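You operate a simulated robot arm through the tools that you are given. There is no shell and no other tool. Be economical: measure what you need, move in short steps, check, and stop when the job is done.

Carry out the task below with a simulated robot arm. There is one attempt and no reset: what you move stays moved.

TASK
Bleed the air out of pot A and put it on line.
Fine: open its vent and the fill valve till its sight tube is full, shut both, then turn the changeover knob. Where these are worked on the way, their far stop is far enough and under half their travel is too little: fill valve.

It is judged by the outcome, as a careful person would: the job done as asked, and still so three seconds after it is handed in. It fails if anything else is knocked over, pushed out of place, dropped, spilled or broken.

THE ROBOT
A 7-joint arm with a fingered hand on a trunk, on a base that drives. Base frame: it is fixed to the floor where the robot stands at the start and does not move with it; the origin is under the middle of the robot, x ahead of it, y to its left, z up; the surface under the hand at the start is at about z = 680. Lengths are in mm, angles in rad, forces in N, time in s.
Its first joint turns from -2.897 to 2.897 rad. Places, roughly: fill valve [700, -200, 1200]; left filter pot [800, 0, 800]; left pot latch [700, 100, 800]; left pot sight tube [900, -100, 1300]; left pot vent valve [900, 0, 1200]; right filter pot [500, -200, 800]; right pot latch [500, -100, 800]; wall inlet valve [1000, 100, 1200]. Payload 4 kg.
Tool frame: the origin (TCP) lies between the finger pads and is the grasp point; the fingertips stand 30 mm ahead of it; z points along the fingers, y is the line along which they close. Largest opening 104 mm; the body of the gripper starts 35 mm behind the TCP. The gripper is a hand of 4 fingers: y runs from the thumb to the fingers, the wrist lies at [-15, -113, -190] in the tool frame, and closing takes about 1.5 s.
Orientation is told as [roll, pitch, yaw] about the base's x, y, z axes, in that order, counted from this pose: with the fingers straight down and the wrist toward the robot, the tool's x, y and z point along [0, 1, 0], [1, 0, 0] and [0, 0, -1] of the base frame.

THE INTERFACE
- The arm moves only by the tool arm_command. Its arguments are lists of equal length, an entry for each row: "slide": the shift along the tool's x, y, z in units of 40 mm (1.0 is 40 mm), a list of three; "dr": the turn, a rotation vector about the tool's x, y, z in units of 4 degrees (1.0 is 4 degrees), a list of three. In form: {"slide": [[x, y, z], ...], "dr": [[rx, ry, rz], ...]}. A call has 1 to 8 rows; each row shifts and turns the commanded pose from where the row before left it, along the tool's axes as they then stand. "fingers" is the gripper command, from -1 (shut) to 1 (fully open), values between in proportion, set as the call begins (left out, the last holds). A call with a number of a shift or a turn outside -1 to 1 is refused whole. Each row takes 0.2 s and may step no farther than 50 mm and 0.15 rad from the row before; otherwise, or with a gripper value out of range, the whole call is refused. A pose out of reach is approached as far as the arm can. The call stops where the force on the tool passes 40 N (or 10 N more than at its start, if that is more) or the arm is blocked; 0.2 s more then pass. The fingers move at their own pace (about 153 mm/s each) and stop on an object; they squeeze with about 33 N. The grip force told is the motor's: it shows also when the fingers shut on nothing. Time passes only in rows, and 0.2 s behind the last, so rows that do not move let the fingers close. It gives the time, the measured TCP pose, the force on the tool (base axes), the opening and the grip force at its end, in the units of the frame above (readings bear some noise), with the torque about the TCP (base axes, N m) and any sound that the robot's microphone picked up, and new pictures: "show" is both (left out), scene, wrist or none.
- Cameras (640 x 400 px; columns grow to the right, rows downward): "scene" is now at [315.8, 154.6, 1235.6]; the picture's right is [-0.55, -0.83, 0.00], its down [-0.25, 0.17, -0.95] and it looks along [0.79, -0.53, -0.30] (base axes); focal length 214 px, centre (320, 200). "wrist" rides on the gripper at [61, -92, -130] in the tool frame; the picture's right is [-0.81, 0.28, -0.52], its down [-0.53, -0.71, 0.46] and it looks along [-0.24, 0.64, 0.72] (tool axes); focal length 275 px, centre (320, 200). There is no depth. A picture from a camera that has moved, and an enlarged one, comes with that camera's place and axes in the base frame and with its lens. The place of the scene camera against the robot may be out by one fixed shift of up to 25 mm in any direction.
- steer(legs): drives the robot by 1 to 6 legs, each [ahead, left, turn to the left] in mm, mm and rad, along the robot's own axes; the way and the turn of a leg run together, so that a leg with both is an arc; at most 1500 mm and 3.142 rad a leg. The arm and the cameras ride along, it lands a little off, and it stops where it bumps. It gives what a move gives, and a new picture of the scene camera.
- curl_fingers(index, middle, ring, thumb_bend, thumb_turn): sets how far each is bent, from 0 (flat) to 100 (curled in); at 30 the hand is open as for a grip, at 70 the pads meet at the TCP. One left out holds its place. A second passes; each finger stops where it meets its share of the squeeze, and holds until it gets a number again. A gripper value or a shape takes the hand back. It gives what a move gives, with no picture; readings hold the bend of each and the force on the fingers (four entries, about 0 where the hand has none), thumb and palm. thumb_turn goes from beside the hand (0) to across from the fingers (100), as for a grip.
- preshape(shape): the hand has 4 fingers and takes this shape, open, in about a second: jaw (thumb against the fingers, like two jaws); tri (thumb and two fingers); tip (a fingertip pinch); poke (one finger out to press); point (the index stretched); flat (the hand flat); cup (the hand cupped); fist (a fist). The gripper value then closes the fingers along that shape, each until it touches; the sizes above hold for jaw. It gives what a move gives, with no picture.
- turn_head(pan, tilt): turns the head with the scene camera to pan (to the left, within 2.496 rad either way) and tilt (down, from -0.506 to 1.204), counted from straight ahead of the robot. It gives what a move gives, and a new picture of the scene camera.
- inspect(camera, box): a new picture of the part [left, top, right, bottom] of that camera's present view, enlarged. It takes no simulated time.
- finish_job(): hands the job in; it is judged then, once.

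Go step by step. Nothing tells you exact positions but the pictures and the camera data: compare them with the known pose of the tool, close in by small moves and look again before you grip or let go. The budget is 120 turns and 260 pictures, counting those below and the enlarged ones. Unless the task says otherwise, let go and move clear before handing in, and close with one line.

The tools are called after ">>>" as a command line: name --argument value ..., lists and objects as JSON in quotes. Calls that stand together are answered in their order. arm_command: Moves the arm, as the interface text tells. Its arguments: {"type":"object","properties":{"slide":{"type":"array"},"dr":{"type":"array"},"fingers":{"type":"number"},"show":{"type":"string","enum":["both","scene","wrist","none"]}},"required":["slide","dr"]} The other tools are called the same way: preshape (shape) gives the hand a shape; curl_fingers (index, middle, ring, thumb_bend, thumb_turn) moves the fingers one by one; steer (legs) drives the base; turn_head (pan, tilt) turns the head that bears the scene camera; inspect (camera, box) takes an enlarged picture of a part of a camera's view; finish_job () hands the job in.

At the start:

```text
time_s: 0.0
tool_pos: [724.7, -132.0, 1334.7]
tool_rot: [-0.001, 0.0, 0.0]
wrist_force: [-0.4, -1.2, 0.0]
ft_torque: [0.0, 0.01, 0.01]
width: 103.8
gripper_force: 0.1
shape: jaw
bend: [30.0, 30.0, 30.0, 30.0, 98.0]
finger forces: [0.0, 0.0, 0.0, 0.1, 0.0, 0.1]
robot x, y, heading: [-1.7, 0.5, 0.007]
head pan, tilt: [-0.585, 0.307]
```

scene: 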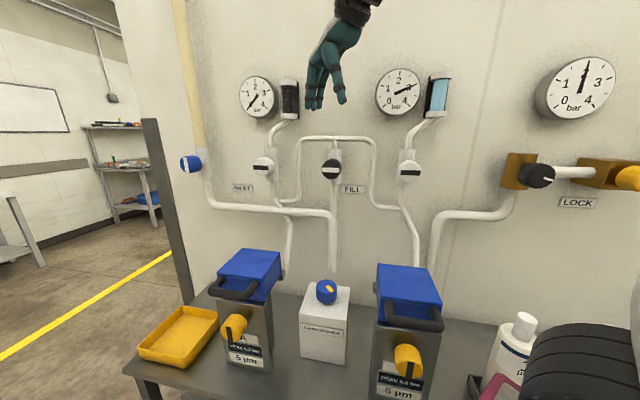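
wrist: 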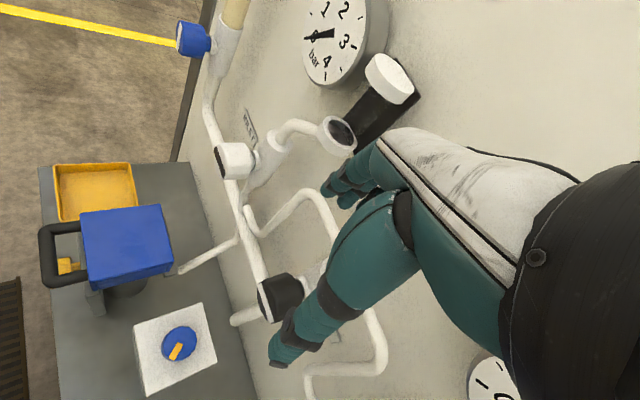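

I see a wall with two gauges, two sight tubes, two vent valves (white knobs), a dark fill valve between them, and a changeover box with a blue knob on the bench. I'll look closer first.

>>> inspect --camera "scene" --box '[220, 60, 460, 210]'

>>> inspect --camera "scene" --box '[200, 230, 460, 400]'

>>> inspect --camera "wrist" --box '[40, 90, 400, 400]'

```text
2.67 times, centred on (340, 135) of scene
camera zoom: at [315.8, 154.6, 1235.6], right [-0.55, -0.83, 0.0], down [-0.25, 0.17, -0.95], along [0.79, -0.53, -0.3], focal length 572 px, centre (267, 373)
```

zoom: 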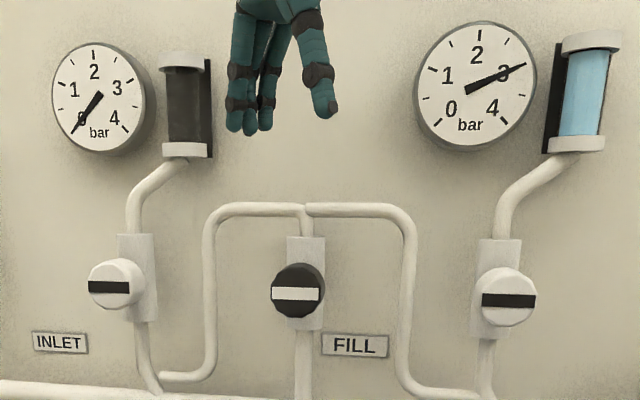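

```text
2.35 times, centred on (330, 315) of scene
camera zoom: at [315.8, 154.6, 1235.6], right [-0.55, -0.83, 0.0], down [-0.25, 0.17, -0.95], along [0.79, -0.53, -0.3], focal length 505 px, centre (296, -71)
```

zoom: 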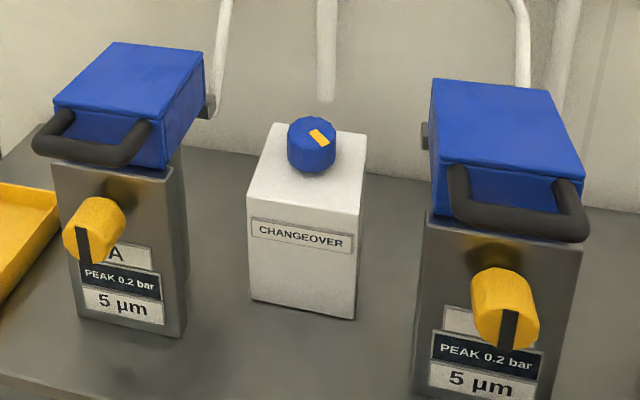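

```text
1.29 times, centred on (220, 245) of wrist
camera zoom: at [633.9, -71.8, 1466.9], right [0.28, -0.81, 0.52], down [-0.71, -0.53, -0.46], along [0.64, -0.24, -0.72], focal length 355 px, centre (449, 142)
```

zoom: 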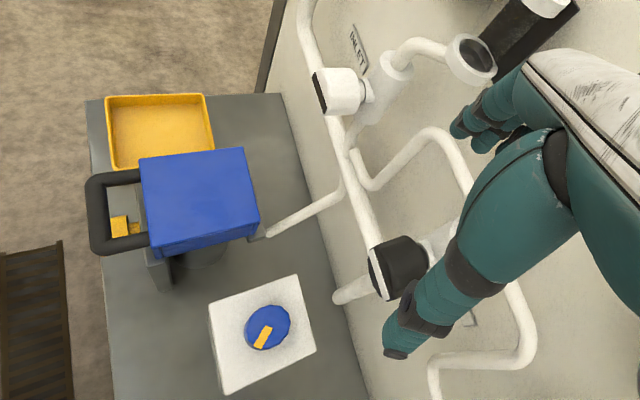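

The fill knob is around (748,-173,1151) and pot A's vent knob around (891,-38,1145). The wall faces about 45° to the robot. I'll draw the arm back, then drive along the wall so the robot faces the fill valve and the vent.

>>> arm_command --slide '[[0, -1, 0], [0, -1, 0], [0, -1, 0], [0, -1, 0], [0, -1, 0], [0, -1, 0], [0, -1, 0]]' --dr '[[0, 0, 0], [0, 0, 0], [0, 0, 0], [0, 0, 0], [0, 0, 0], [0, 0, 0], [0, 0, 0]]' --show "scene"

```text
time_s: 1.6
tool_pos: [444.2, -132.6, 1335.1]
tool_rot: [-0.001, 0.003, 0.001]
wrist_force: [0.6, 0.6, -1.1]
ft_torque: [0.03, 0.03, -0.01]
width: 103.7
gripper_force: 0.2
shape: jaw
bend: [30.0, 30.0, 30.0, 30.0, 98.0]
finger forces: [0.0, 0.0, 0.0, 0.0, 0.0, 0.0]
robot x, y, heading: [0.2, 1.4, 0.001]
head pan, tilt: [-0.585, 0.307]
camera scene: at [316.1, 154.6, 1235.5], right [-0.55, -0.83, 0.0], down [-0.25, 0.17, -0.95], along [0.79, -0.53, -0.3], focal length 214 px, centre (320, 200)
```

scene: 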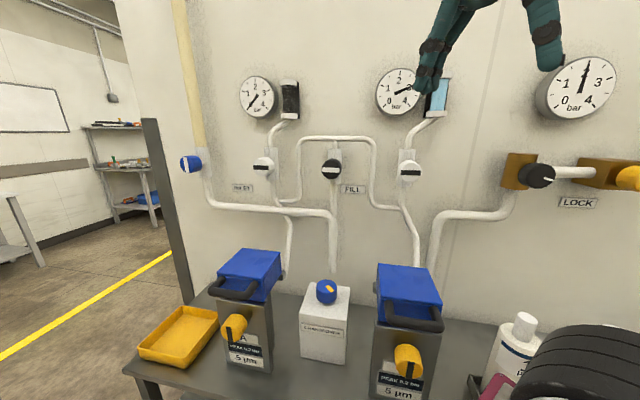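

>>> steer --legs '[[270, 270, 0], [0, 0, -0.785]]'

```text
time_s: 3.1
tool_pos: [518.3, -62.6, 1335.9]
tool_rot: [0.001, -0.001, -0.042]
wrist_force: [0.0, 0.0, 0.0]
ft_torque: [-0.03, -0.01, -0.01]
width: 104.2
gripper_force: 0.1
shape: jaw
bend: [30.0, 30.0, 30.0, 30.0, 98.0]
finger forces: [0.0, 0.0, 0.0, 0.1, 0.0, 0.1]
robot x, y, heading: [81.3, 89.8, -0.038]
head pan, tilt: [-0.585, 0.307]
stopped in leg 1: the robot was blocked; the commanded pose is now the measured one
camera scene: at [402.7, 228.7, 1235.6], right [-0.59, -0.81, 0.0], down [-0.24, 0.18, -0.95], along [0.77, -0.56, -0.3], focal length 214 px, centre (320, 200)
```

scene: 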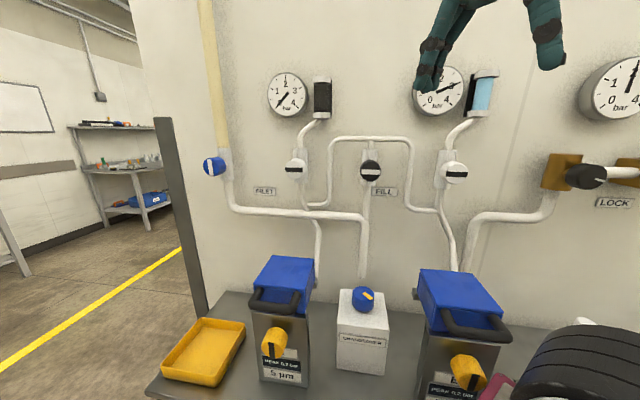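

The base was blocked, probably by the bench edge. I'll back away from the wall a little and turn to face it.

>>> steer --legs '[[-100, 100, 0], [0, 0, -0.747]]'

>>> turn_head --pan 0.1 --tilt 0.5

```text
time_s: 6.3
tool_pos: [207.7, -214.8, 1336.0]
tool_rot: [0.001, -0.002, -0.783]
wrist_force: [-0.3, 0.3, -0.2]
ft_torque: [-0.02, -0.01, 0.03]
width: 103.9
gripper_force: 0.0
shape: jaw
bend: [30.0, 30.0, 30.0, 30.0, 98.0]
finger forces: [0.1, 0.0, 0.1, 0.0, 0.0, 0.0]
robot x, y, heading: [-14.6, 190.6, -0.783]
head pan, tilt: [-0.585, 0.307]
camera scene: at [313.3, 78.8, 1235.6], right [-0.98, -0.2, 0.0], down [-0.06, 0.3, -0.95], along [0.19, -0.93, -0.3], focal length 214 px, centre (320, 200)
```

scene: 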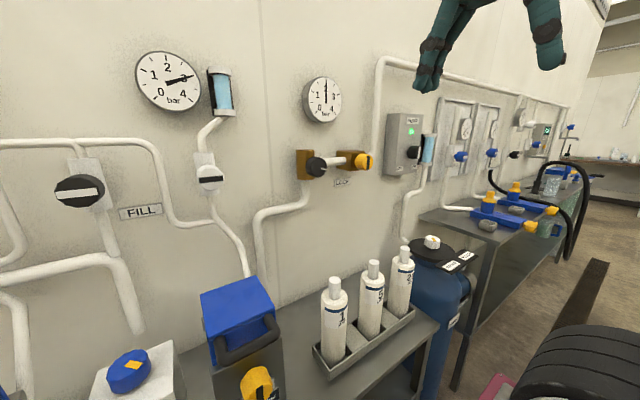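

```text
time_s: 7.4
tool_pos: [207.7, -215.2, 1335.3]
tool_rot: [0.001, -0.004, -0.782]
wrist_force: [0.1, 0.2, 0.2]
ft_torque: [0.02, 0.03, -0.01]
width: 104.1
gripper_force: 0.0
shape: jaw
bend: [30.0, 30.0, 30.0, 30.0, 98.0]
finger forces: [0.1, 0.0, 0.0, 0.0, 0.1, 0.0]
robot x, y, heading: [-11.6, 189.7, -0.78]
head pan, tilt: [0.099, 0.499]
camera scene: at [365.0, 112.8, 1217.8], right [-0.63, -0.78, 0.0], down [-0.37, 0.3, -0.88], along [0.68, -0.55, -0.48], focal length 214 px, centre (320, 200)
```

scene: 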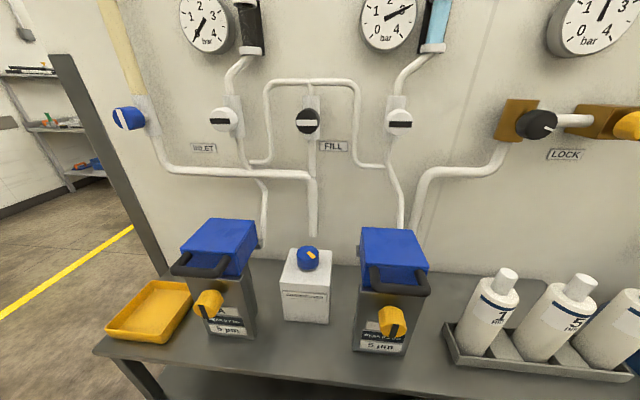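

>>> steer --legs '[[0, 330, 0]]'

```text
time_s: 9.6
tool_pos: [438.7, 17.9, 1335.7]
tool_rot: [-0.001, -0.003, -0.778]
wrist_force: [0.4, 0.5, 0.1]
ft_torque: [-0.02, -0.03, 0.03]
width: 103.9
gripper_force: 0.0
shape: jaw
bend: [30.0, 30.0, 30.0, 30.0, 98.0]
finger forces: [0.1, 0.0, 0.0, 0.0, 0.1, 0.0]
robot x, y, heading: [215.0, 422.8, -0.78]
head pan, tilt: [0.099, 0.499]
camera scene: at [595.5, 346.8, 1217.8], right [-0.63, -0.78, 0.0], down [-0.37, 0.3, -0.88], along [0.68, -0.55, -0.48], focal length 214 px, centre (320, 200)
```

scene: 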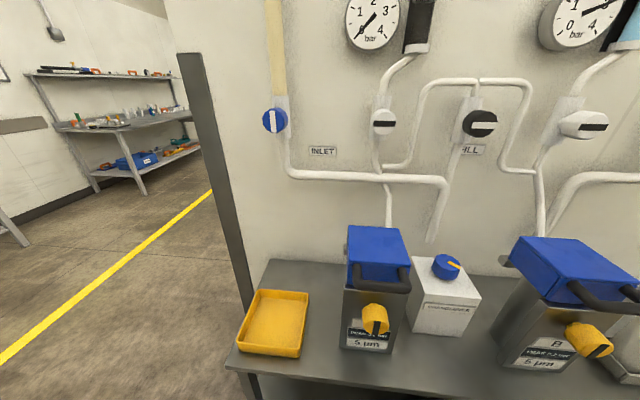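

Both knobs are well in view now. I'll tip the hand up so the fingers point at the wall (thumb below, fingers above).

>>> steer --legs '[[0, 120, 0]]'

>>> arm_command --slide '[[0, 0, 0], [0, 0, 0], [0, 0, 0], [0, 0, 0], [0, 0, 0], [0, 0, 0], [0, 0, 0], [0, 0, 0]]' --dr '[[-0.94, 0, 0], [-0.94, 0, 0], [-0.94, 0, 0], [-0.94, 0, 0], [-0.94, 0, 0], [-0.94, 0, 0], [-0.94, 0, 0], [-0.94, 0, 0]]' --show "none"

>>> arm_command --slide '[[0, 0, 0], [0, 0, 0], [0, 0, 0], [0, 0, 0], [0, 0, 0], [0, 0, 0], [0, 0, 0], [0, 0, 0]]' --dr '[[-0.94, 0, 0], [-0.94, 0, 0], [-0.94, 0, 0], [-0.94, 0, 0], [-0.94, 0, 0], [-0.94, 0, 0], [-0.94, 0, 0], [-0.94, 0, 0]]' --show "none"

>>> arm_command --slide '[[0, 0, 0], [0, 0, 0], [0, 0, 0], [0, 0, 0], [0, 0, 0], [0, 0, 0], [0, 0, 0], [0, 0, 0]]' --dr '[[-0.94, 0, 0], [-0.94, 0, 0], [-0.94, 0, 0], [-0.94, 0, 0], [-0.94, 0, 0], [-0.94, 0, 0], [-0.94, 0, 0], [-0.94, 0, 0]]' --show "both"

```text
time_s: 10.8
tool_pos: [523.4, 103.9, 1335.2]
tool_rot: [-0.001, -0.004, -0.778]
wrist_force: [-0.1, 0.9, -1.0]
ft_torque: [0.0, -0.03, 0.0]
width: 104.1
gripper_force: 0.1
shape: jaw
bend: [30.0, 30.0, 30.0, 30.0, 98.0]
finger forces: [0.0, 0.0, 0.1, 0.0, 0.0, 0.0]
robot x, y, heading: [298.6, 509.4, -0.782]
head pan, tilt: [0.099, 0.499]
camera scene: at [680.0, 432.3, 1217.8], right [-0.63, -0.78, 0.0], down [-0.37, 0.3, -0.88], along [0.68, -0.55, -0.48], focal length 214 px, centre (320, 200)
```

scene: 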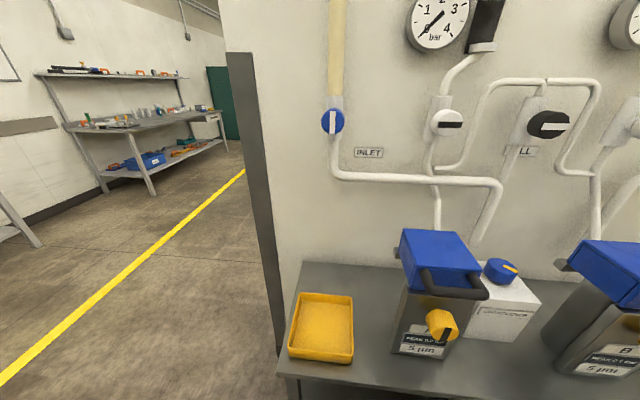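

```text
time_s: 12.6
tool_pos: [523.8, 103.7, 1336.0]
tool_rot: [0.001, -0.527, -0.779]
wrist_force: [0.3, 0.2, -0.3]
ft_torque: [0.02, 0.04, -0.01]
width: 103.8
gripper_force: 0.2
shape: jaw
bend: [30.0, 30.0, 30.0, 30.0, 98.0]
finger forces: [0.0, 0.0, 0.0, 0.0, 0.0, 0.1]
robot x, y, heading: [301.3, 507.5, -0.778]
head pan, tilt: [0.099, 0.499]
```

```text
time_s: 14.4
tool_pos: [520.8, 105.3, 1344.1]
tool_rot: [0.0, -1.053, -0.779]
wrist_force: [0.3, -0.9, 0.6]
ft_torque: [0.0, 0.0, 0.03]
width: 103.9
gripper_force: 0.0
shape: jaw
bend: [30.0, 30.0, 30.0, 30.0, 98.0]
finger forces: [0.0, 0.0, 0.1, 0.0, 0.0, 0.0]
out of reach, approached as far as the arm can: row 8
robot x, y, heading: [296.3, 511.8, -0.779]
head pan, tilt: [0.099, 0.499]
```

```text
time_s: 16.2
tool_pos: [493.7, 101.0, 1454.1]
tool_rot: [3.087, -1.565, 2.417]
wrist_force: [-0.4, -0.5, -0.4]
ft_torque: [0.02, 0.02, 0.0]
width: 103.7
gripper_force: 0.0
shape: jaw
bend: [30.0, 30.0, 30.0, 30.0, 98.0]
finger forces: [0.1, 0.0, 0.1, 0.0, 0.1, 0.0]
out of reach, approached as far as the arm can: row 1, 2, 3, 4, 5, 6, 7, 8
robot x, y, heading: [300.3, 508.1, -0.78]
head pan, tilt: [0.099, 0.499]
camera scene: at [679.9, 432.3, 1217.8], right [-0.63, -0.78, 0.0], down [-0.37, 0.3, -0.88], along [0.68, -0.55, -0.48], focal length 214 px, centre (320, 200)
camera wrist: at [444.6, 235.3, 1363.0], right [-0.94, -0.21, 0.27], down [-0.05, -0.7, -0.71], along [0.34, -0.68, 0.65], focal length 275 px, centre (320, 200)
```

scene: 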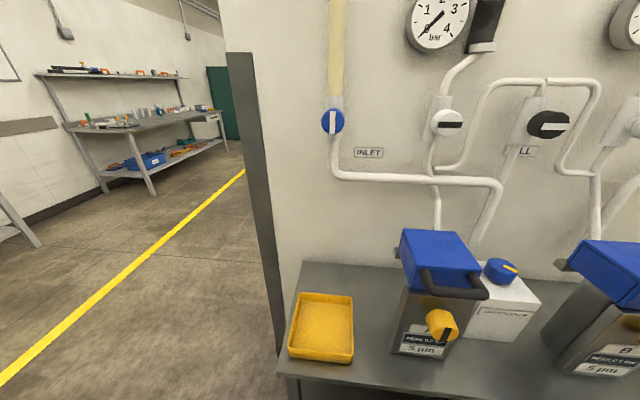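
wrist: 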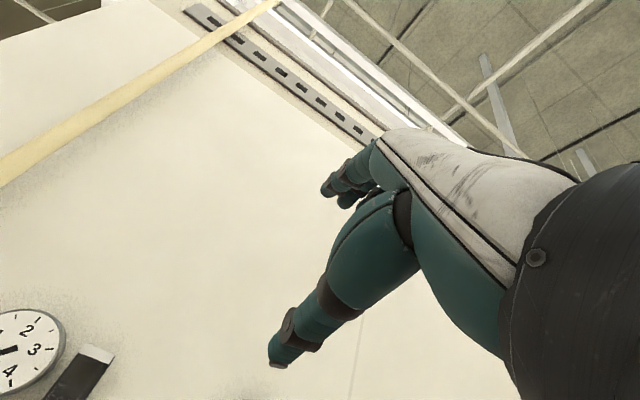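

The orientation is reached, but the arm was too folded to hold position. I'll lower the hand, then move towards pot A's vent knob.

>>> arm_command --slide '[[0.3, -1, 0.4], [0.3, -1, 0.4], [0.3, -1, 0.4], [0.5, -0.9, 0.5], [0.7, -0.8, 0.5], [0.8, 0, 0.8], [0.8, 0, 0.8], [0.1, 0, 1]]' --dr '[[0, 0, 0], [0, 0, 0], [0, 0, 0], [0, 0, 0], [0, 0, 0], [0, 0, 0], [0, 0, 0], [0, 0, 0]]'

>>> turn_head --pan -0.2 --tilt 0.3

```text
time_s: 18.0
tool_pos: [705.8, 52.3, 1460.0]
tool_rot: [3.067, -1.563, 2.438]
wrist_force: [0.0, -0.3, -0.5]
ft_torque: [-0.01, 0.06, -0.03]
width: 104.0
gripper_force: 0.0
shape: jaw
bend: [30.0, 30.0, 30.0, 30.0, 98.0]
finger forces: [0.1, 0.1, 0.0, 0.0, 0.0, 0.0]
out of reach, approached as far as the arm can: row 1, 2, 3, 4, 5
robot x, y, heading: [300.8, 506.7, -0.779]
head pan, tilt: [0.099, 0.499]
camera scene: at [679.6, 432.5, 1217.9], right [-0.63, -0.78, 0.0], down [-0.37, 0.3, -0.88], along [0.68, -0.55, -0.48], focal length 214 px, centre (320, 200)
camera wrist: at [657.3, 186.7, 1368.8], right [-0.94, -0.21, 0.27], down [-0.05, -0.7, -0.71], along [0.34, -0.68, 0.65], focal length 275 px, centre (320, 200)
```

scene: 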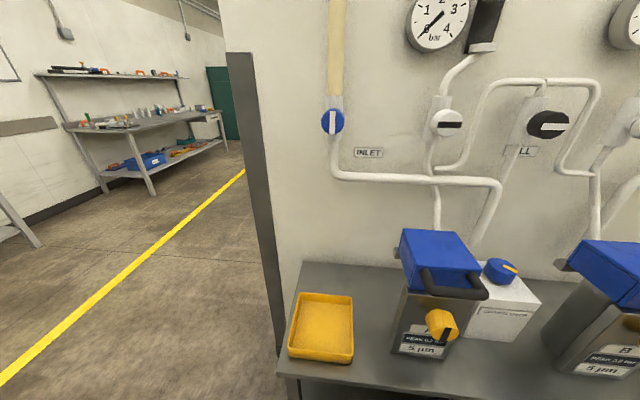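
wrist: 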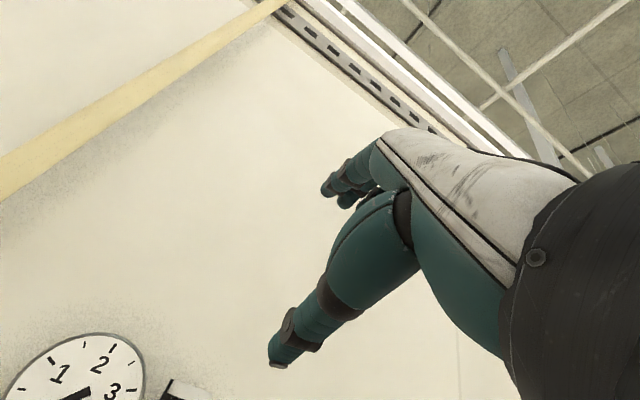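

```text
time_s: 18.8
tool_pos: [706.0, 53.4, 1459.5]
tool_rot: [3.08, -1.565, 2.425]
wrist_force: [-0.4, -0.5, -1.1]
ft_torque: [0.01, 0.0, -0.02]
width: 104.0
gripper_force: 0.0
shape: jaw
bend: [30.0, 30.0, 30.0, 30.0, 98.0]
finger forces: [0.2, 0.0, 0.0, 0.0, 0.0, 0.0]
robot x, y, heading: [298.2, 508.9, -0.78]
head pan, tilt: [-0.201, 0.3]
camera scene: at [661.3, 412.0, 1236.1], right [-0.83, -0.56, 0.0], down [-0.17, 0.25, -0.96], along [0.53, -0.79, -0.3], focal length 214 px, centre (320, 200)
```

scene: 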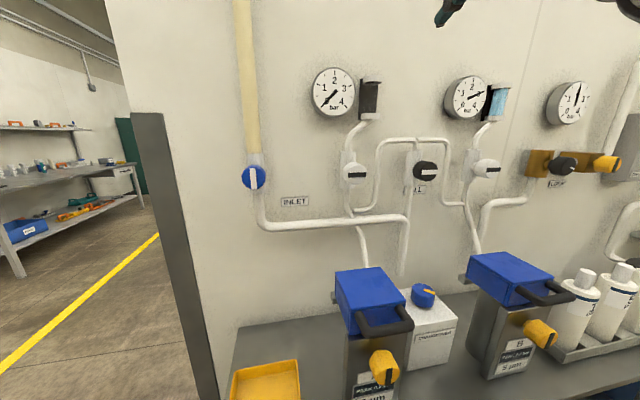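

>>> arm_command --slide '[[0.1, -0.98, 0], [0.1, -0.98, 0], [0.1, -0.98, 0], [0.1, -0.98, 0], [0.1, -0.98, 0], [0.1, -0.98, 0], [0.1, -0.98, 0], [0.1, -0.98, 0]]' --dr '[[0, 0, 0], [0, 0, 0], [0, 0, 0], [0, 0, 0], [0, 0, 0], [0, 0, 0], [0, 0, 0], [0, 0, 0]]'

```text
time_s: 20.6
tool_pos: [844.1, 31.5, 1253.3]
tool_rot: [3.042, -1.562, 2.46]
wrist_force: [-0.5, 0.8, 0.4]
ft_torque: [0.0, 0.0, -0.03]
width: 104.1
gripper_force: 0.0
shape: jaw
bend: [30.0, 30.0, 30.0, 30.0, 98.0]
finger forces: [0.0, 0.1, 0.0, 0.1, 0.0, 0.0]
out of reach, approached as far as the arm can: row 2, 3, 4, 5, 6, 7, 8
robot x, y, heading: [302.8, 508.1, -0.779]
head pan, tilt: [-0.201, 0.3]
camera scene: at [660.9, 412.2, 1236.3], right [-0.83, -0.56, 0.0], down [-0.16, 0.25, -0.96], along [0.53, -0.79, -0.3], focal length 214 px, centre (320, 200)
camera wrist: at [795.6, 164.6, 1162.8], right [-0.94, -0.21, 0.27], down [-0.05, -0.7, -0.71], along [0.34, -0.68, 0.65], focal length 275 px, centre (320, 200)
```

scene: 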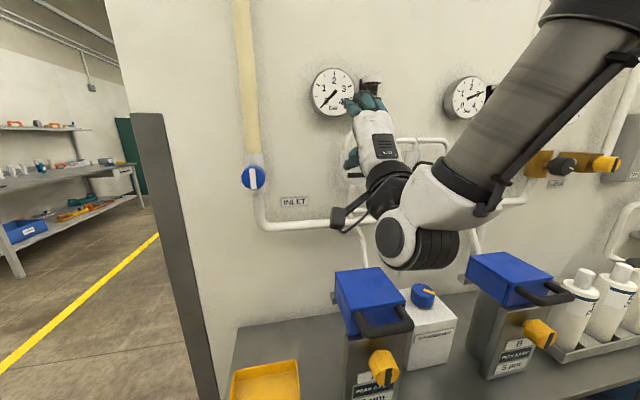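
wrist: 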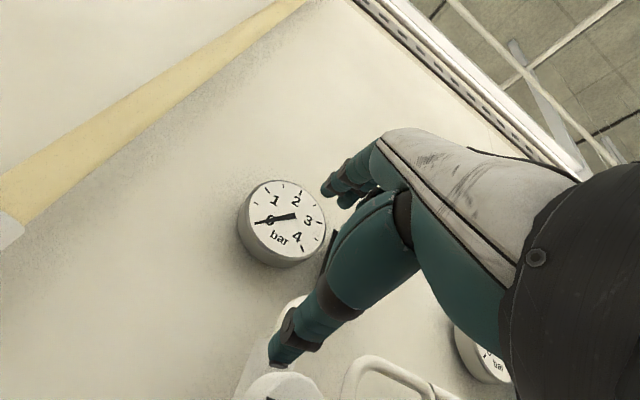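

The upward-bent wrist limits reach here. I'll roll the hand about its pointing axis (wrist to the right, then above) while backing off slightly, and watch for reach limits.

>>> arm_command --slide '[[0, 0, -0.3], [0, 0, -0.3], [0, 0, -0.3], [0, 0, -0.3], [0, 0, 0], [0, 0, 0], [0, 0, 0], [0, 0, 0]]' --dr '[[0, 0, -1], [0, 0, -1], [0, 0, -1], [0, 0, -1], [0, 0, -1], [0, 0, -1], [0, 0, -1], [0, 0, -1]]' --show "none"

>>> arm_command --slide '[[0, 0, 0], [0, 0, 0], [0, 0, 0], [0, 0, 0], [0, 0, 0], [0, 0, 0], [0, 0, 0], [0, 0, 0]]' --dr '[[0, 0, -1], [0, 0, -1], [0, 0, -1], [0, 0, -1], [0, 0, -1], [0, 0, -1], [0, 0, -1], [0, 0, -1]]' --show "scene"

```text
time_s: 22.4
tool_pos: [855.5, 48.2, 1272.5]
tool_rot: [-1.583, -1.013, 0.803]
wrist_force: [-0.4, -0.3, -0.3]
ft_torque: [-0.03, 0.04, 0.02]
width: 103.6
gripper_force: 0.2
shape: jaw
bend: [30.0, 30.0, 30.0, 30.0, 98.0]
finger forces: [0.0, 0.1, 0.0, 0.0, 0.0, 0.0]
out of reach, approached as far as the arm can: row 1, 2, 3, 4
robot x, y, heading: [299.1, 508.8, -0.78]
head pan, tilt: [-0.201, 0.3]
```

```text
time_s: 24.2
tool_pos: [853.7, 48.5, 1272.8]
tool_rot: [-1.578, -0.454, 0.795]
wrist_force: [-0.2, -0.1, -0.7]
ft_torque: [-0.01, 0.01, -0.01]
width: 103.8
gripper_force: 0.1
shape: jaw
bend: [30.0, 30.0, 30.0, 30.0, 98.0]
finger forces: [0.0, 0.0, 0.0, 0.0, 0.1, 0.0]
robot x, y, heading: [302.6, 510.3, -0.78]
head pan, tilt: [-0.201, 0.3]
camera scene: at [661.3, 411.9, 1236.1], right [-0.83, -0.56, 0.0], down [-0.17, 0.25, -0.96], along [0.53, -0.79, -0.3], focal length 214 px, centre (320, 200)
```

scene: 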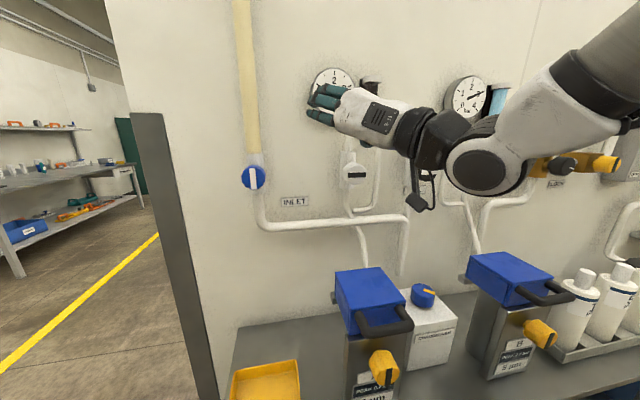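

Rolling works. I'll continue and see how far the wrist can go above.

>>> arm_command --slide '[[0, 0, 0], [0, 0, 0], [0, 0, 0], [0, 0, 0], [0, 0, 0], [0, 0, 0], [0, 0, 0], [0, 0, 0]]' --dr '[[0, 0, -1], [0, 0, -1], [0, 0, -1], [0, 0, -1], [0, 0, -1], [0, 0, -1], [0, 0, -1], [0, 0, -1]]' --show "none"

>>> arm_command --slide '[[0, 0, 0], [0, 0, 0], [0, 0, 0], [0, 0, 0], [0, 0, 0], [0, 0, 0], [0, 0, 0], [0, 0, 0]]' --dr '[[0, 0, -1], [0, 0, -1], [0, 0, -1], [0, 0, -1], [0, 0, -1], [0, 0, -1], [0, 0, -1], [0, 0, -1]]' --show "both"

```text
time_s: 26.0
tool_pos: [852.8, 48.9, 1271.5]
tool_rot: [-1.577, 0.107, 0.792]
wrist_force: [-0.3, -0.3, 0.2]
ft_torque: [-0.04, -0.02, -0.01]
width: 104.0
gripper_force: 0.1
shape: jaw
bend: [30.0, 30.0, 30.0, 30.0, 98.0]
finger forces: [0.0, 0.0, 0.0, 0.1, 0.1, 0.0]
robot x, y, heading: [302.3, 513.8, -0.78]
head pan, tilt: [-0.201, 0.3]
```

```text
time_s: 27.8
tool_pos: [853.4, 47.4, 1271.1]
tool_rot: [-1.581, 0.665, 0.786]
wrist_force: [1.0, 0.3, -0.2]
ft_torque: [0.01, -0.04, 0.04]
width: 104.0
gripper_force: 0.1
shape: jaw
bend: [30.0, 30.0, 30.0, 30.0, 98.0]
finger forces: [0.1, 0.0, 0.0, 0.1, 0.1, 0.1]
robot x, y, heading: [300.7, 513.8, -0.779]
head pan, tilt: [-0.201, 0.3]
camera scene: at [661.2, 411.9, 1236.2], right [-0.83, -0.56, 0.0], down [-0.16, 0.25, -0.96], along [0.53, -0.79, -0.3], focal length 214 px, centre (320, 200)
camera wrist: at [683.8, 60.5, 1280.9], right [0.13, 0.88, 0.47], down [0.16, -0.48, 0.86], along [0.98, -0.04, -0.2], focal length 275 px, centre (320, 200)
```

scene: 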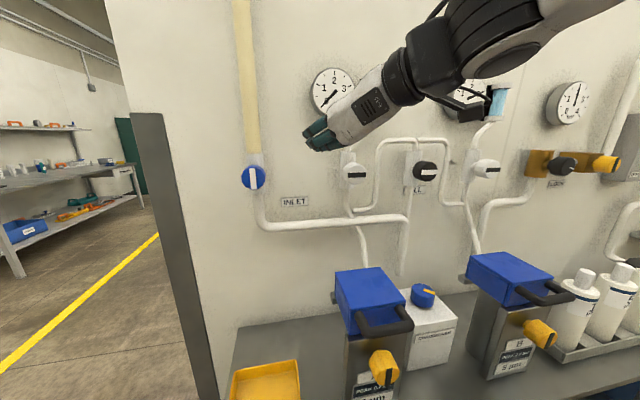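
wrist: 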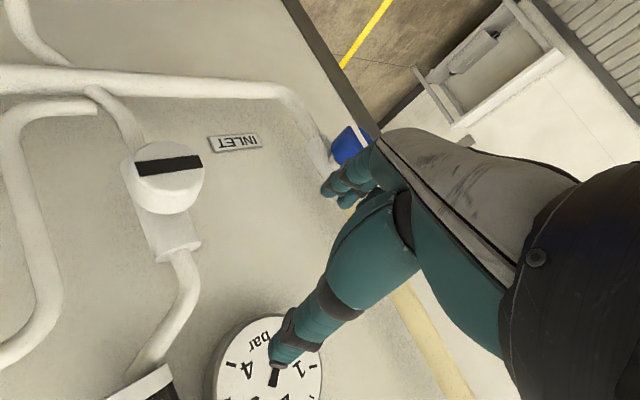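

Roll range is fine. Two wrist views put pot A's vent knob face at about (869,-41,1172), with the fill knob at about (740,-170,1173). I'll take a closer look at the vent for open/shut marks.

>>> inspect --camera "wrist" --box '[60, 80, 340, 260]'

>>> inspect --camera "scene" --box '[320, 130, 520, 260]'

>>> inspect --camera "scene" --box '[380, 265, 480, 330]'

```text
2.22 times, centred on (200, 170) of wrist
camera zoom: at [683.8, 60.5, 1280.9], right [0.13, 0.88, 0.47], down [0.16, -0.48, 0.86], along [0.98, -0.04, -0.2], focal length 612 px, centre (587, 267)
```

zoom: 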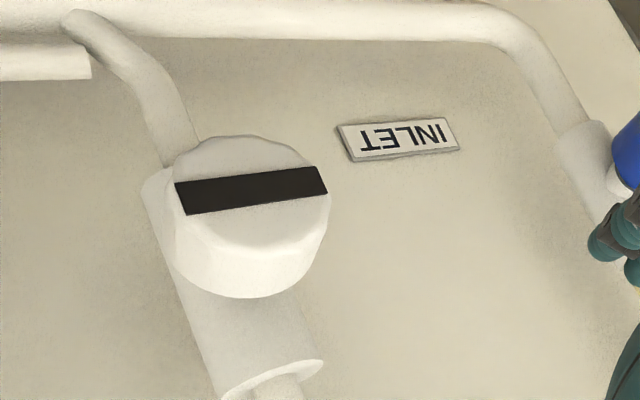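

```text
3.08 times, centred on (420, 195) of scene
camera zoom: at [661.2, 411.9, 1236.2], right [-0.83, -0.56, 0.0], down [-0.16, 0.25, -0.96], along [0.53, -0.79, -0.3], focal length 660 px, centre (12, 215)
```

zoom: 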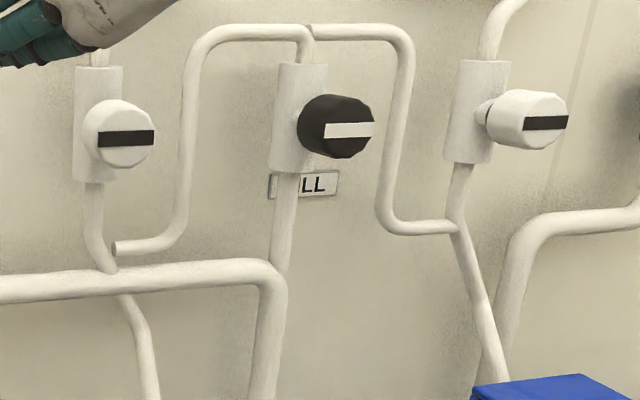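

```text
6.15 times, centred on (430, 298) of scene
camera zoom: at [661.2, 411.9, 1236.2], right [-0.83, -0.56, 0.0], down [-0.16, 0.25, -0.96], along [0.53, -0.79, -0.3], focal length 1320 px, centre (-357, -400)
```

zoom: 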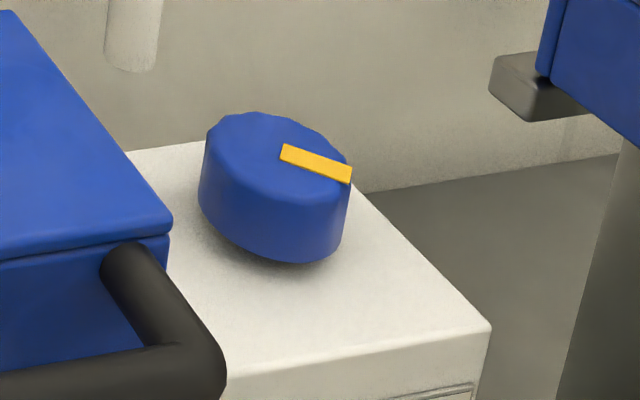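

The stripes look crosswise (shut). I'll line the hand up in front of the vent knob and roll to a starting angle that leaves about 90° of counter-clockwise turn.

>>> arm_command --slide '[[0.91, 0.173, 0], [0.91, 0.173, 0], [0.91, 0.173, 0], [0, 0, 0], [0, 0, 0], [0, 0, 0], [0, 0, 0], [0, 0, 0]]' --dr '[[0, 0, 0], [0, 0, 0], [0, 0, 0], [0, 0, 1], [0, 0, 1], [0, 0, 1], [0, 0, 1], [0, 0, 1]]' --show "none"

>>> arm_command --slide '[[0, 0, 0], [0, 0, 0], [0, 0, 0], [0, 0, 0], [0, 0, 0], [0, 0, 0], [0, 0, 0], [0, 0, 0]]' --dr '[[0, 0, 1], [0, 0, 1], [0, 0, 1], [0, 0, 1], [0, 0, 1], [0, 0, 1], [0, 0, 1], [0, 0, 1]]' --show "both"

```text
time_s: 29.6
tool_pos: [816.9, 11.6, 1173.1]
tool_rot: [-1.578, 0.314, 0.792]
wrist_force: [0.0, 0.6, -0.4]
ft_torque: [-0.01, -0.03, 0.0]
width: 104.0
gripper_force: 0.1
shape: jaw
bend: [30.0, 30.0, 30.0, 30.0, 98.0]
finger forces: [0.0, 0.0, 0.0, 0.1, 0.1, 0.0]
robot x, y, heading: [299.2, 509.7, -0.779]
head pan, tilt: [-0.201, 0.3]
```

```text
time_s: 31.4
tool_pos: [833.2, -5.4, 1185.9]
tool_rot: [-1.577, -0.245, 0.794]
wrist_force: [-0.3, 0.1, 0.1]
ft_torque: [0.03, 0.02, 0.02]
width: 104.0
gripper_force: 0.1
shape: jaw
bend: [30.0, 30.0, 30.0, 30.0, 98.0]
finger forces: [0.0, 0.0, 0.0, 0.0, 0.1, 0.1]
out of reach, approached as far as the arm can: row 3, 4, 5, 6, 7, 8
robot x, y, heading: [303.0, 506.6, -0.777]
head pan, tilt: [-0.201, 0.3]
camera scene: at [661.2, 412.0, 1236.2], right [-0.83, -0.56, 0.0], down [-0.16, 0.25, -0.96], along [0.53, -0.79, -0.3], focal length 214 px, centre (320, 200)
camera wrist: at [689.6, 33.2, 1104.3], right [-0.32, 0.42, 0.85], down [-0.25, -0.9, 0.35], along [0.91, -0.1, 0.4], focal length 275 px, centre (320, 200)
```

scene: 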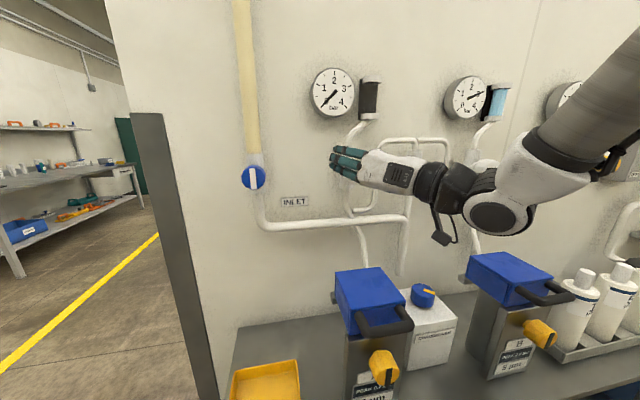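
wrist: 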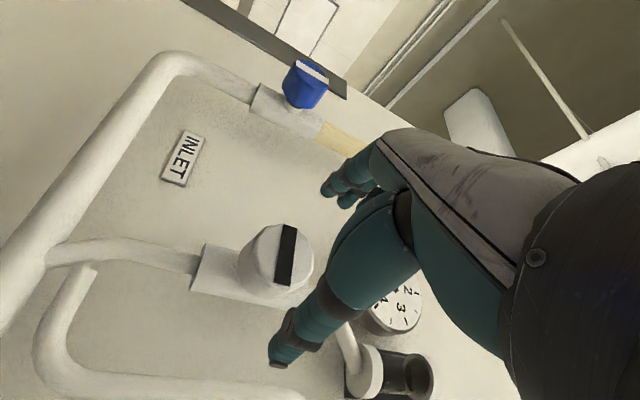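

The arm is a bit too folded here, so I'll back the robot off 130 mm to get more freedom, then reach forward again.

>>> steer --legs '[[-130, 0, 0]]'

>>> arm_command --slide '[[0, 0, 1], [0, 0, 1], [0, 0, 0.8], [0, 0, 0], [0, 0, 0], [0, 0, 0], [0, 0, 0]]' --dr '[[0, 0, 0], [0, 0, 0], [0, 0, 0], [0, 0, 1], [0, 0, 1], [0, 0, 1], [0, 0, 1]]'

```text
time_s: 32.7
tool_pos: [740.1, 87.2, 1184.3]
tool_rot: [-1.578, -0.245, 0.794]
wrist_force: [-0.4, -0.5, 0.5]
ft_torque: [-0.01, -0.03, 0.03]
width: 103.8
gripper_force: 0.2
shape: jaw
bend: [30.0, 30.0, 30.0, 30.0, 98.0]
finger forces: [0.0, 0.0, 0.0, 0.0, 0.1, 0.0]
robot x, y, heading: [203.0, 600.4, -0.78]
head pan, tilt: [-0.201, 0.3]
camera scene: at [568.3, 503.2, 1236.2], right [-0.83, -0.56, 0.0], down [-0.16, 0.25, -0.96], along [0.53, -0.79, -0.3], focal length 214 px, centre (320, 200)
```

scene: 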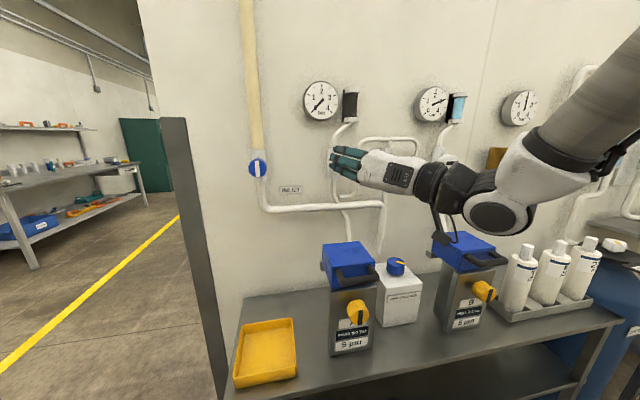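

```text
time_s: 34.3
tool_pos: [819.3, 7.4, 1186.6]
tool_rot: [-1.578, -0.524, 0.797]
wrist_force: [-0.6, 0.7, 0.9]
ft_torque: [0.01, -0.02, 0.04]
width: 103.8
gripper_force: 0.0
shape: jaw
bend: [30.0, 30.0, 30.0, 30.0, 98.0]
finger forces: [0.0, 0.1, 0.0, 0.0, 0.0, 0.0]
robot x, y, heading: [208.2, 599.7, -0.78]
head pan, tilt: [-0.201, 0.3]
camera scene: at [568.3, 503.2, 1236.2], right [-0.83, -0.56, 0.0], down [-0.16, 0.25, -0.96], along [0.53, -0.79, -0.3], focal length 214 px, centre (320, 200)
camera wrist: at [694.0, 64.0, 1087.6], right [-0.49, 0.25, 0.84], down [-0.3, -0.95, 0.11], along [0.82, -0.2, 0.54], focal length 275 px, centre (320, 200)
```

scene: 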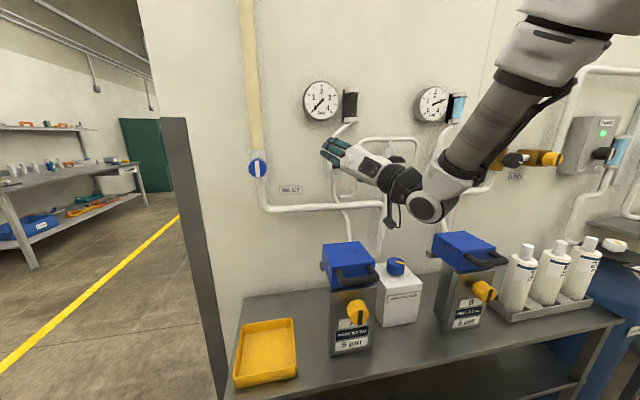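
wrist: 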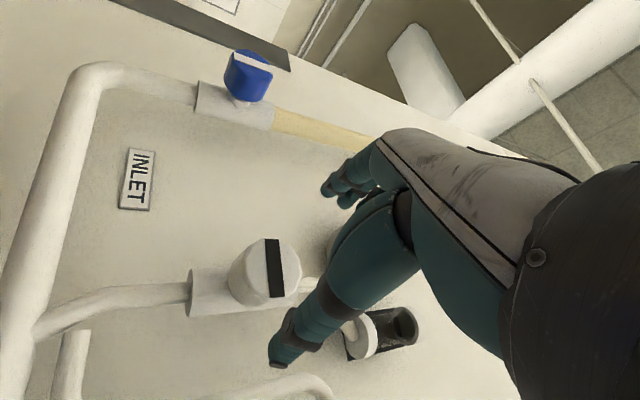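

Aligned to within about 12 mm. I'll correct and advance so the knob lies between the thumb and fingers.

>>> arm_command --slide '[[0.3, -0.115, 0], [0, 0, 0.5], [0, 0, 0.5], [0, 0, 0.5]]' --dr '[[0, 0, 0], [0, 0, 0], [0, 0, 0], [0, 0, 0]]'

>>> inspect --camera "scene" --box '[280, 70, 480, 200]'

```text
time_s: 35.3
tool_pos: [863.3, -31.5, 1172.9]
tool_rot: [-1.579, -0.524, 0.797]
wrist_force: [0.0, 0.3, 1.1]
ft_torque: [0.0, 0.01, 0.0]
width: 103.9
gripper_force: 0.1
shape: jaw
bend: [30.0, 30.0, 30.0, 30.0, 98.0]
finger forces: [0.0, 0.0, 0.0, 0.1, 0.1, 0.0]
robot x, y, heading: [204.4, 602.4, -0.779]
head pan, tilt: [-0.201, 0.3]
camera scene: at [568.3, 503.2, 1236.2], right [-0.83, -0.56, 0.0], down [-0.16, 0.25, -0.96], along [0.53, -0.79, -0.3], focal length 214 px, centre (320, 200)
camera wrist: at [737.9, 23.0, 1075.2], right [-0.49, 0.25, 0.84], down [-0.3, -0.95, 0.11], along [0.82, -0.2, 0.54], focal length 275 px, centre (320, 200)
```

scene: 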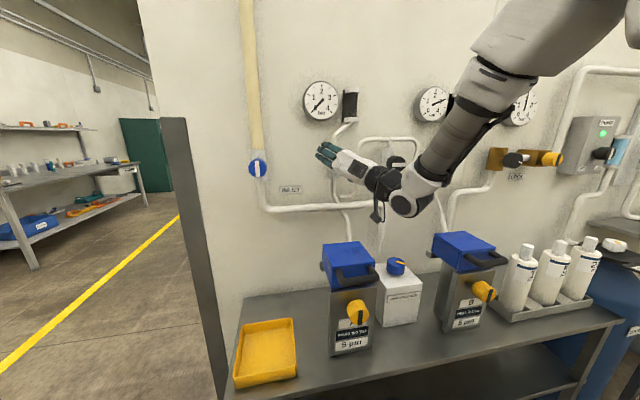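
wrist: 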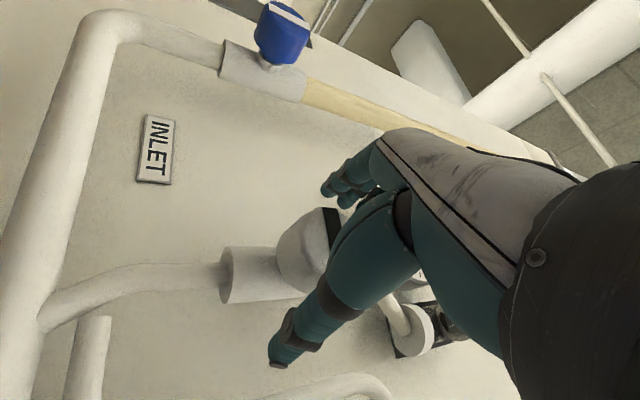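

```text
3.08 times, centred on (380, 135) of scene
camera zoom: at [568.3, 503.2, 1236.2], right [-0.83, -0.56, 0.0], down [-0.16, 0.25, -0.96], along [0.53, -0.79, -0.3], focal length 660 px, centre (135, 400)
```

zoom: 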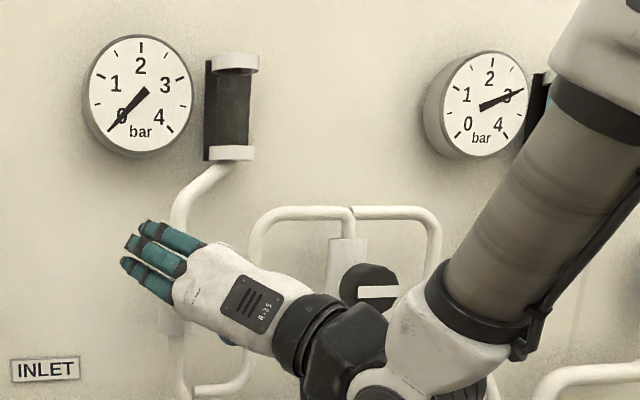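

The knob is between the thumb and fingers. I'll edge forward slightly and close.

>>> arm_command --slide '[[0, 0, 0.15], [0, 0, 0]]' --dr '[[0, 0, 0], [0, 0, 0]]' --show "none"

>>> arm_command --slide '[[0, 0, 0], [0, 0, 0], [0, 0, 0], [0, 0, 0], [0, 0, 0], [0, 0, 0], [0, 0, 0], [0, 0, 0]]' --dr '[[0, 0, 0], [0, 0, 0], [0, 0, 0], [0, 0, 0], [0, 0, 0], [0, 0, 0], [0, 0, 0], [0, 0, 0]]' --fingers -1 --show "wrist"

```text
time_s: 35.9
tool_pos: [868.4, -38.4, 1173.4]
tool_rot: [-1.578, -0.525, 0.796]
wrist_force: [0.1, -0.1, 0.5]
ft_torque: [-0.01, -0.01, -0.01]
width: 103.6
gripper_force: 0.1
shape: jaw
bend: [30.0, 30.0, 30.0, 30.0, 98.0]
finger forces: [0.1, 0.1, 0.0, 0.1, 0.0, 0.0]
robot x, y, heading: [206.9, 598.1, -0.775]
head pan, tilt: [-0.201, 0.3]
```

```text
time_s: 37.7
tool_pos: [867.4, -38.3, 1173.7]
tool_rot: [-1.577, -0.523, 0.794]
wrist_force: [8.8, -19.2, -1.3]
ft_torque: [0.01, 0.05, -0.07]
width: 33.3
gripper_force: 32.2
shape: jaw
bend: [74.0, 61.0, 63.0, 73.0, 100.0]
finger forces: [18.4, 9.0, 0.2, 0.0, 34.4, 0.0]
robot x, y, heading: [207.2, 599.2, -0.78]
head pan, tilt: [-0.201, 0.3]
camera wrist: at [742.1, 17.3, 1075.0], right [-0.49, 0.25, 0.84], down [-0.3, -0.95, 0.11], along [0.82, -0.2, 0.54], focal length 275 px, centre (320, 200)
```

wrist: 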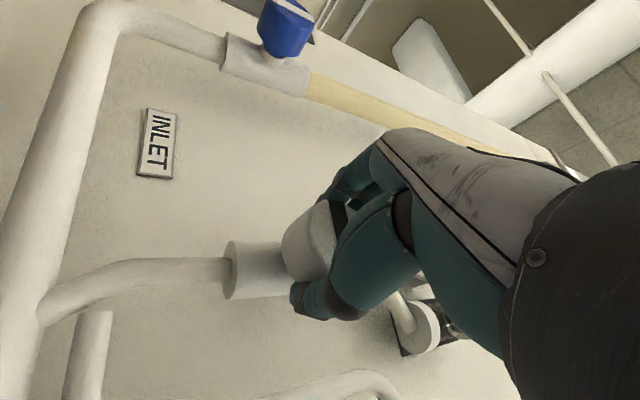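

Gripped. I'll try turning counter-clockwise and watch the torque.

>>> arm_command --slide '[[0, 0, 0], [0, 0, 0], [0, 0, 0], [0, 0, 0]]' --dr '[[0, 0, -1], [0, 0, -1], [0, 0, -1], [0, 0, -1]]' --show "wrist"

```text
time_s: 38.7
tool_pos: [868.2, -37.4, 1173.1]
tool_rot: [-1.579, -0.245, 0.796]
wrist_force: [9.6, -19.1, -0.1]
ft_torque: [0.01, -0.01, -0.07]
width: 33.1
gripper_force: 32.7
shape: jaw
bend: [74.0, 62.0, 63.0, 73.0, 100.0]
finger forces: [18.9, 9.1, 0.0, 0.0, 33.8, 0.1]
robot x, y, heading: [205.3, 604.3, -0.786]
head pan, tilt: [-0.201, 0.3]
camera wrist: at [724.6, -0.4, 1092.5], right [-0.32, 0.42, 0.85], down [-0.25, -0.9, 0.35], along [0.91, -0.1, 0.4], focal length 275 px, centre (320, 200)
```

wrist: 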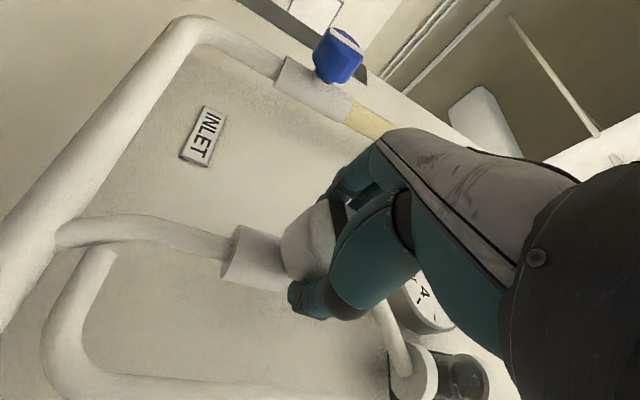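

The knob seems to follow with little resistance. Continuing.

>>> arm_command --slide '[[0, 0, 0], [0, 0, 0], [0, 0, 0], [0, 0, 0], [0, 0, 0], [0, 0, 0], [0, 0, 0], [0, 0, 0]]' --dr '[[0, 0, -1], [0, 0, -1], [0, 0, -1], [0, 0, -1], [0, 0, -1], [0, 0, -1], [0, 0, -1], [0, 0, -1]]' --show "wrist"

>>> arm_command --slide '[[0, 0, 0], [0, 0, 0], [0, 0, 0], [0, 0, 0], [0, 0, 0], [0, 0, 0], [0, 0, 0], [0, 0, 0]]' --dr '[[0, 0, -1], [0, 0, -1], [0, 0, -1], [0, 0, -1], [0, 0, -1], [0, 0, -1], [0, 0, -1], [0, 0, -1]]' --show "both"

```text
time_s: 40.5
tool_pos: [868.9, -36.8, 1172.9]
tool_rot: [-1.578, 0.316, 0.789]
wrist_force: [18.5, -15.7, 0.7]
ft_torque: [0.04, -0.05, -0.02]
width: 32.9
gripper_force: 33.1
shape: jaw
bend: [74.0, 62.0, 63.0, 73.0, 100.0]
finger forces: [22.6, 9.9, 0.1, 0.0, 31.5, 0.0]
robot x, y, heading: [208.4, 601.2, -0.781]
head pan, tilt: [-0.201, 0.3]
camera wrist: at [702.5, -22.2, 1143.8], right [-0.01, 0.73, 0.68], down [-0.04, -0.68, 0.73], along [1.0, -0.02, 0.04], focal length 275 px, centre (320, 200)
```

wrist: 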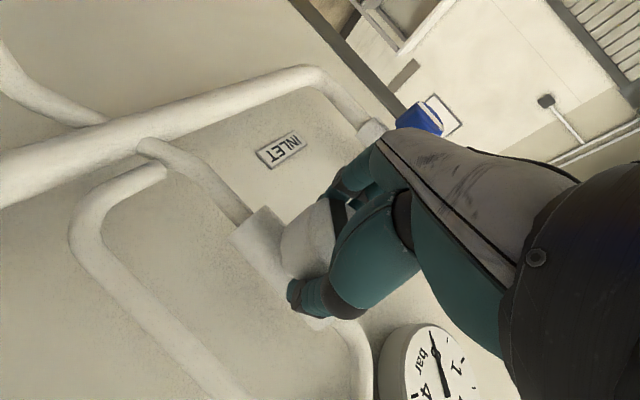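

```text
time_s: 42.3
tool_pos: [868.3, -36.3, 1171.4]
tool_rot: [-1.58, 0.874, 0.784]
wrist_force: [17.3, -11.6, -6.6]
ft_torque: [0.09, -0.01, 0.07]
width: 32.1
gripper_force: 33.2
shape: jaw
bend: [74.0, 61.0, 63.0, 73.0, 100.0]
finger forces: [23.6, 9.7, 0.0, 0.1, 29.9, 0.0]
robot x, y, heading: [205.6, 597.8, -0.778]
head pan, tilt: [-0.201, 0.3]
camera scene: at [569.3, 502.5, 1235.8], right [-0.83, -0.56, 0.0], down [-0.17, 0.25, -0.95], along [0.53, -0.79, -0.3], focal length 214 px, centre (320, 200)
camera wrist: at [702.9, -21.6, 1204.9], right [0.19, 0.93, 0.31], down [0.29, -0.35, 0.89], along [0.94, -0.08, -0.33], focal length 275 px, centre (320, 200)
```

scene: 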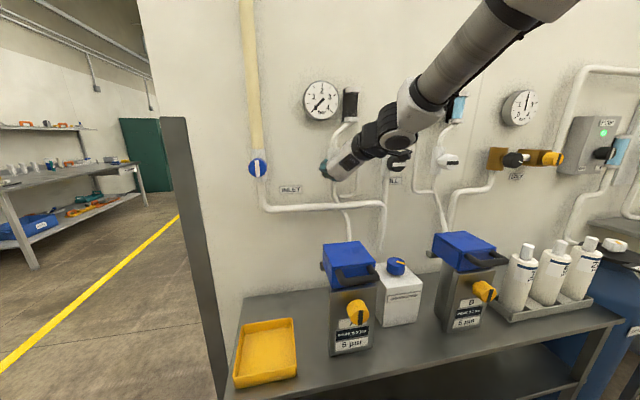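
wrist: 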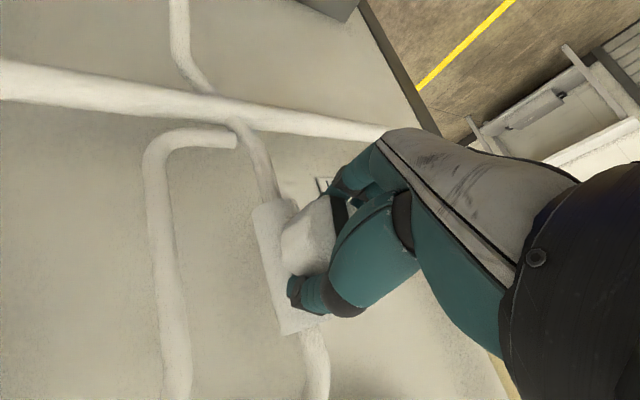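

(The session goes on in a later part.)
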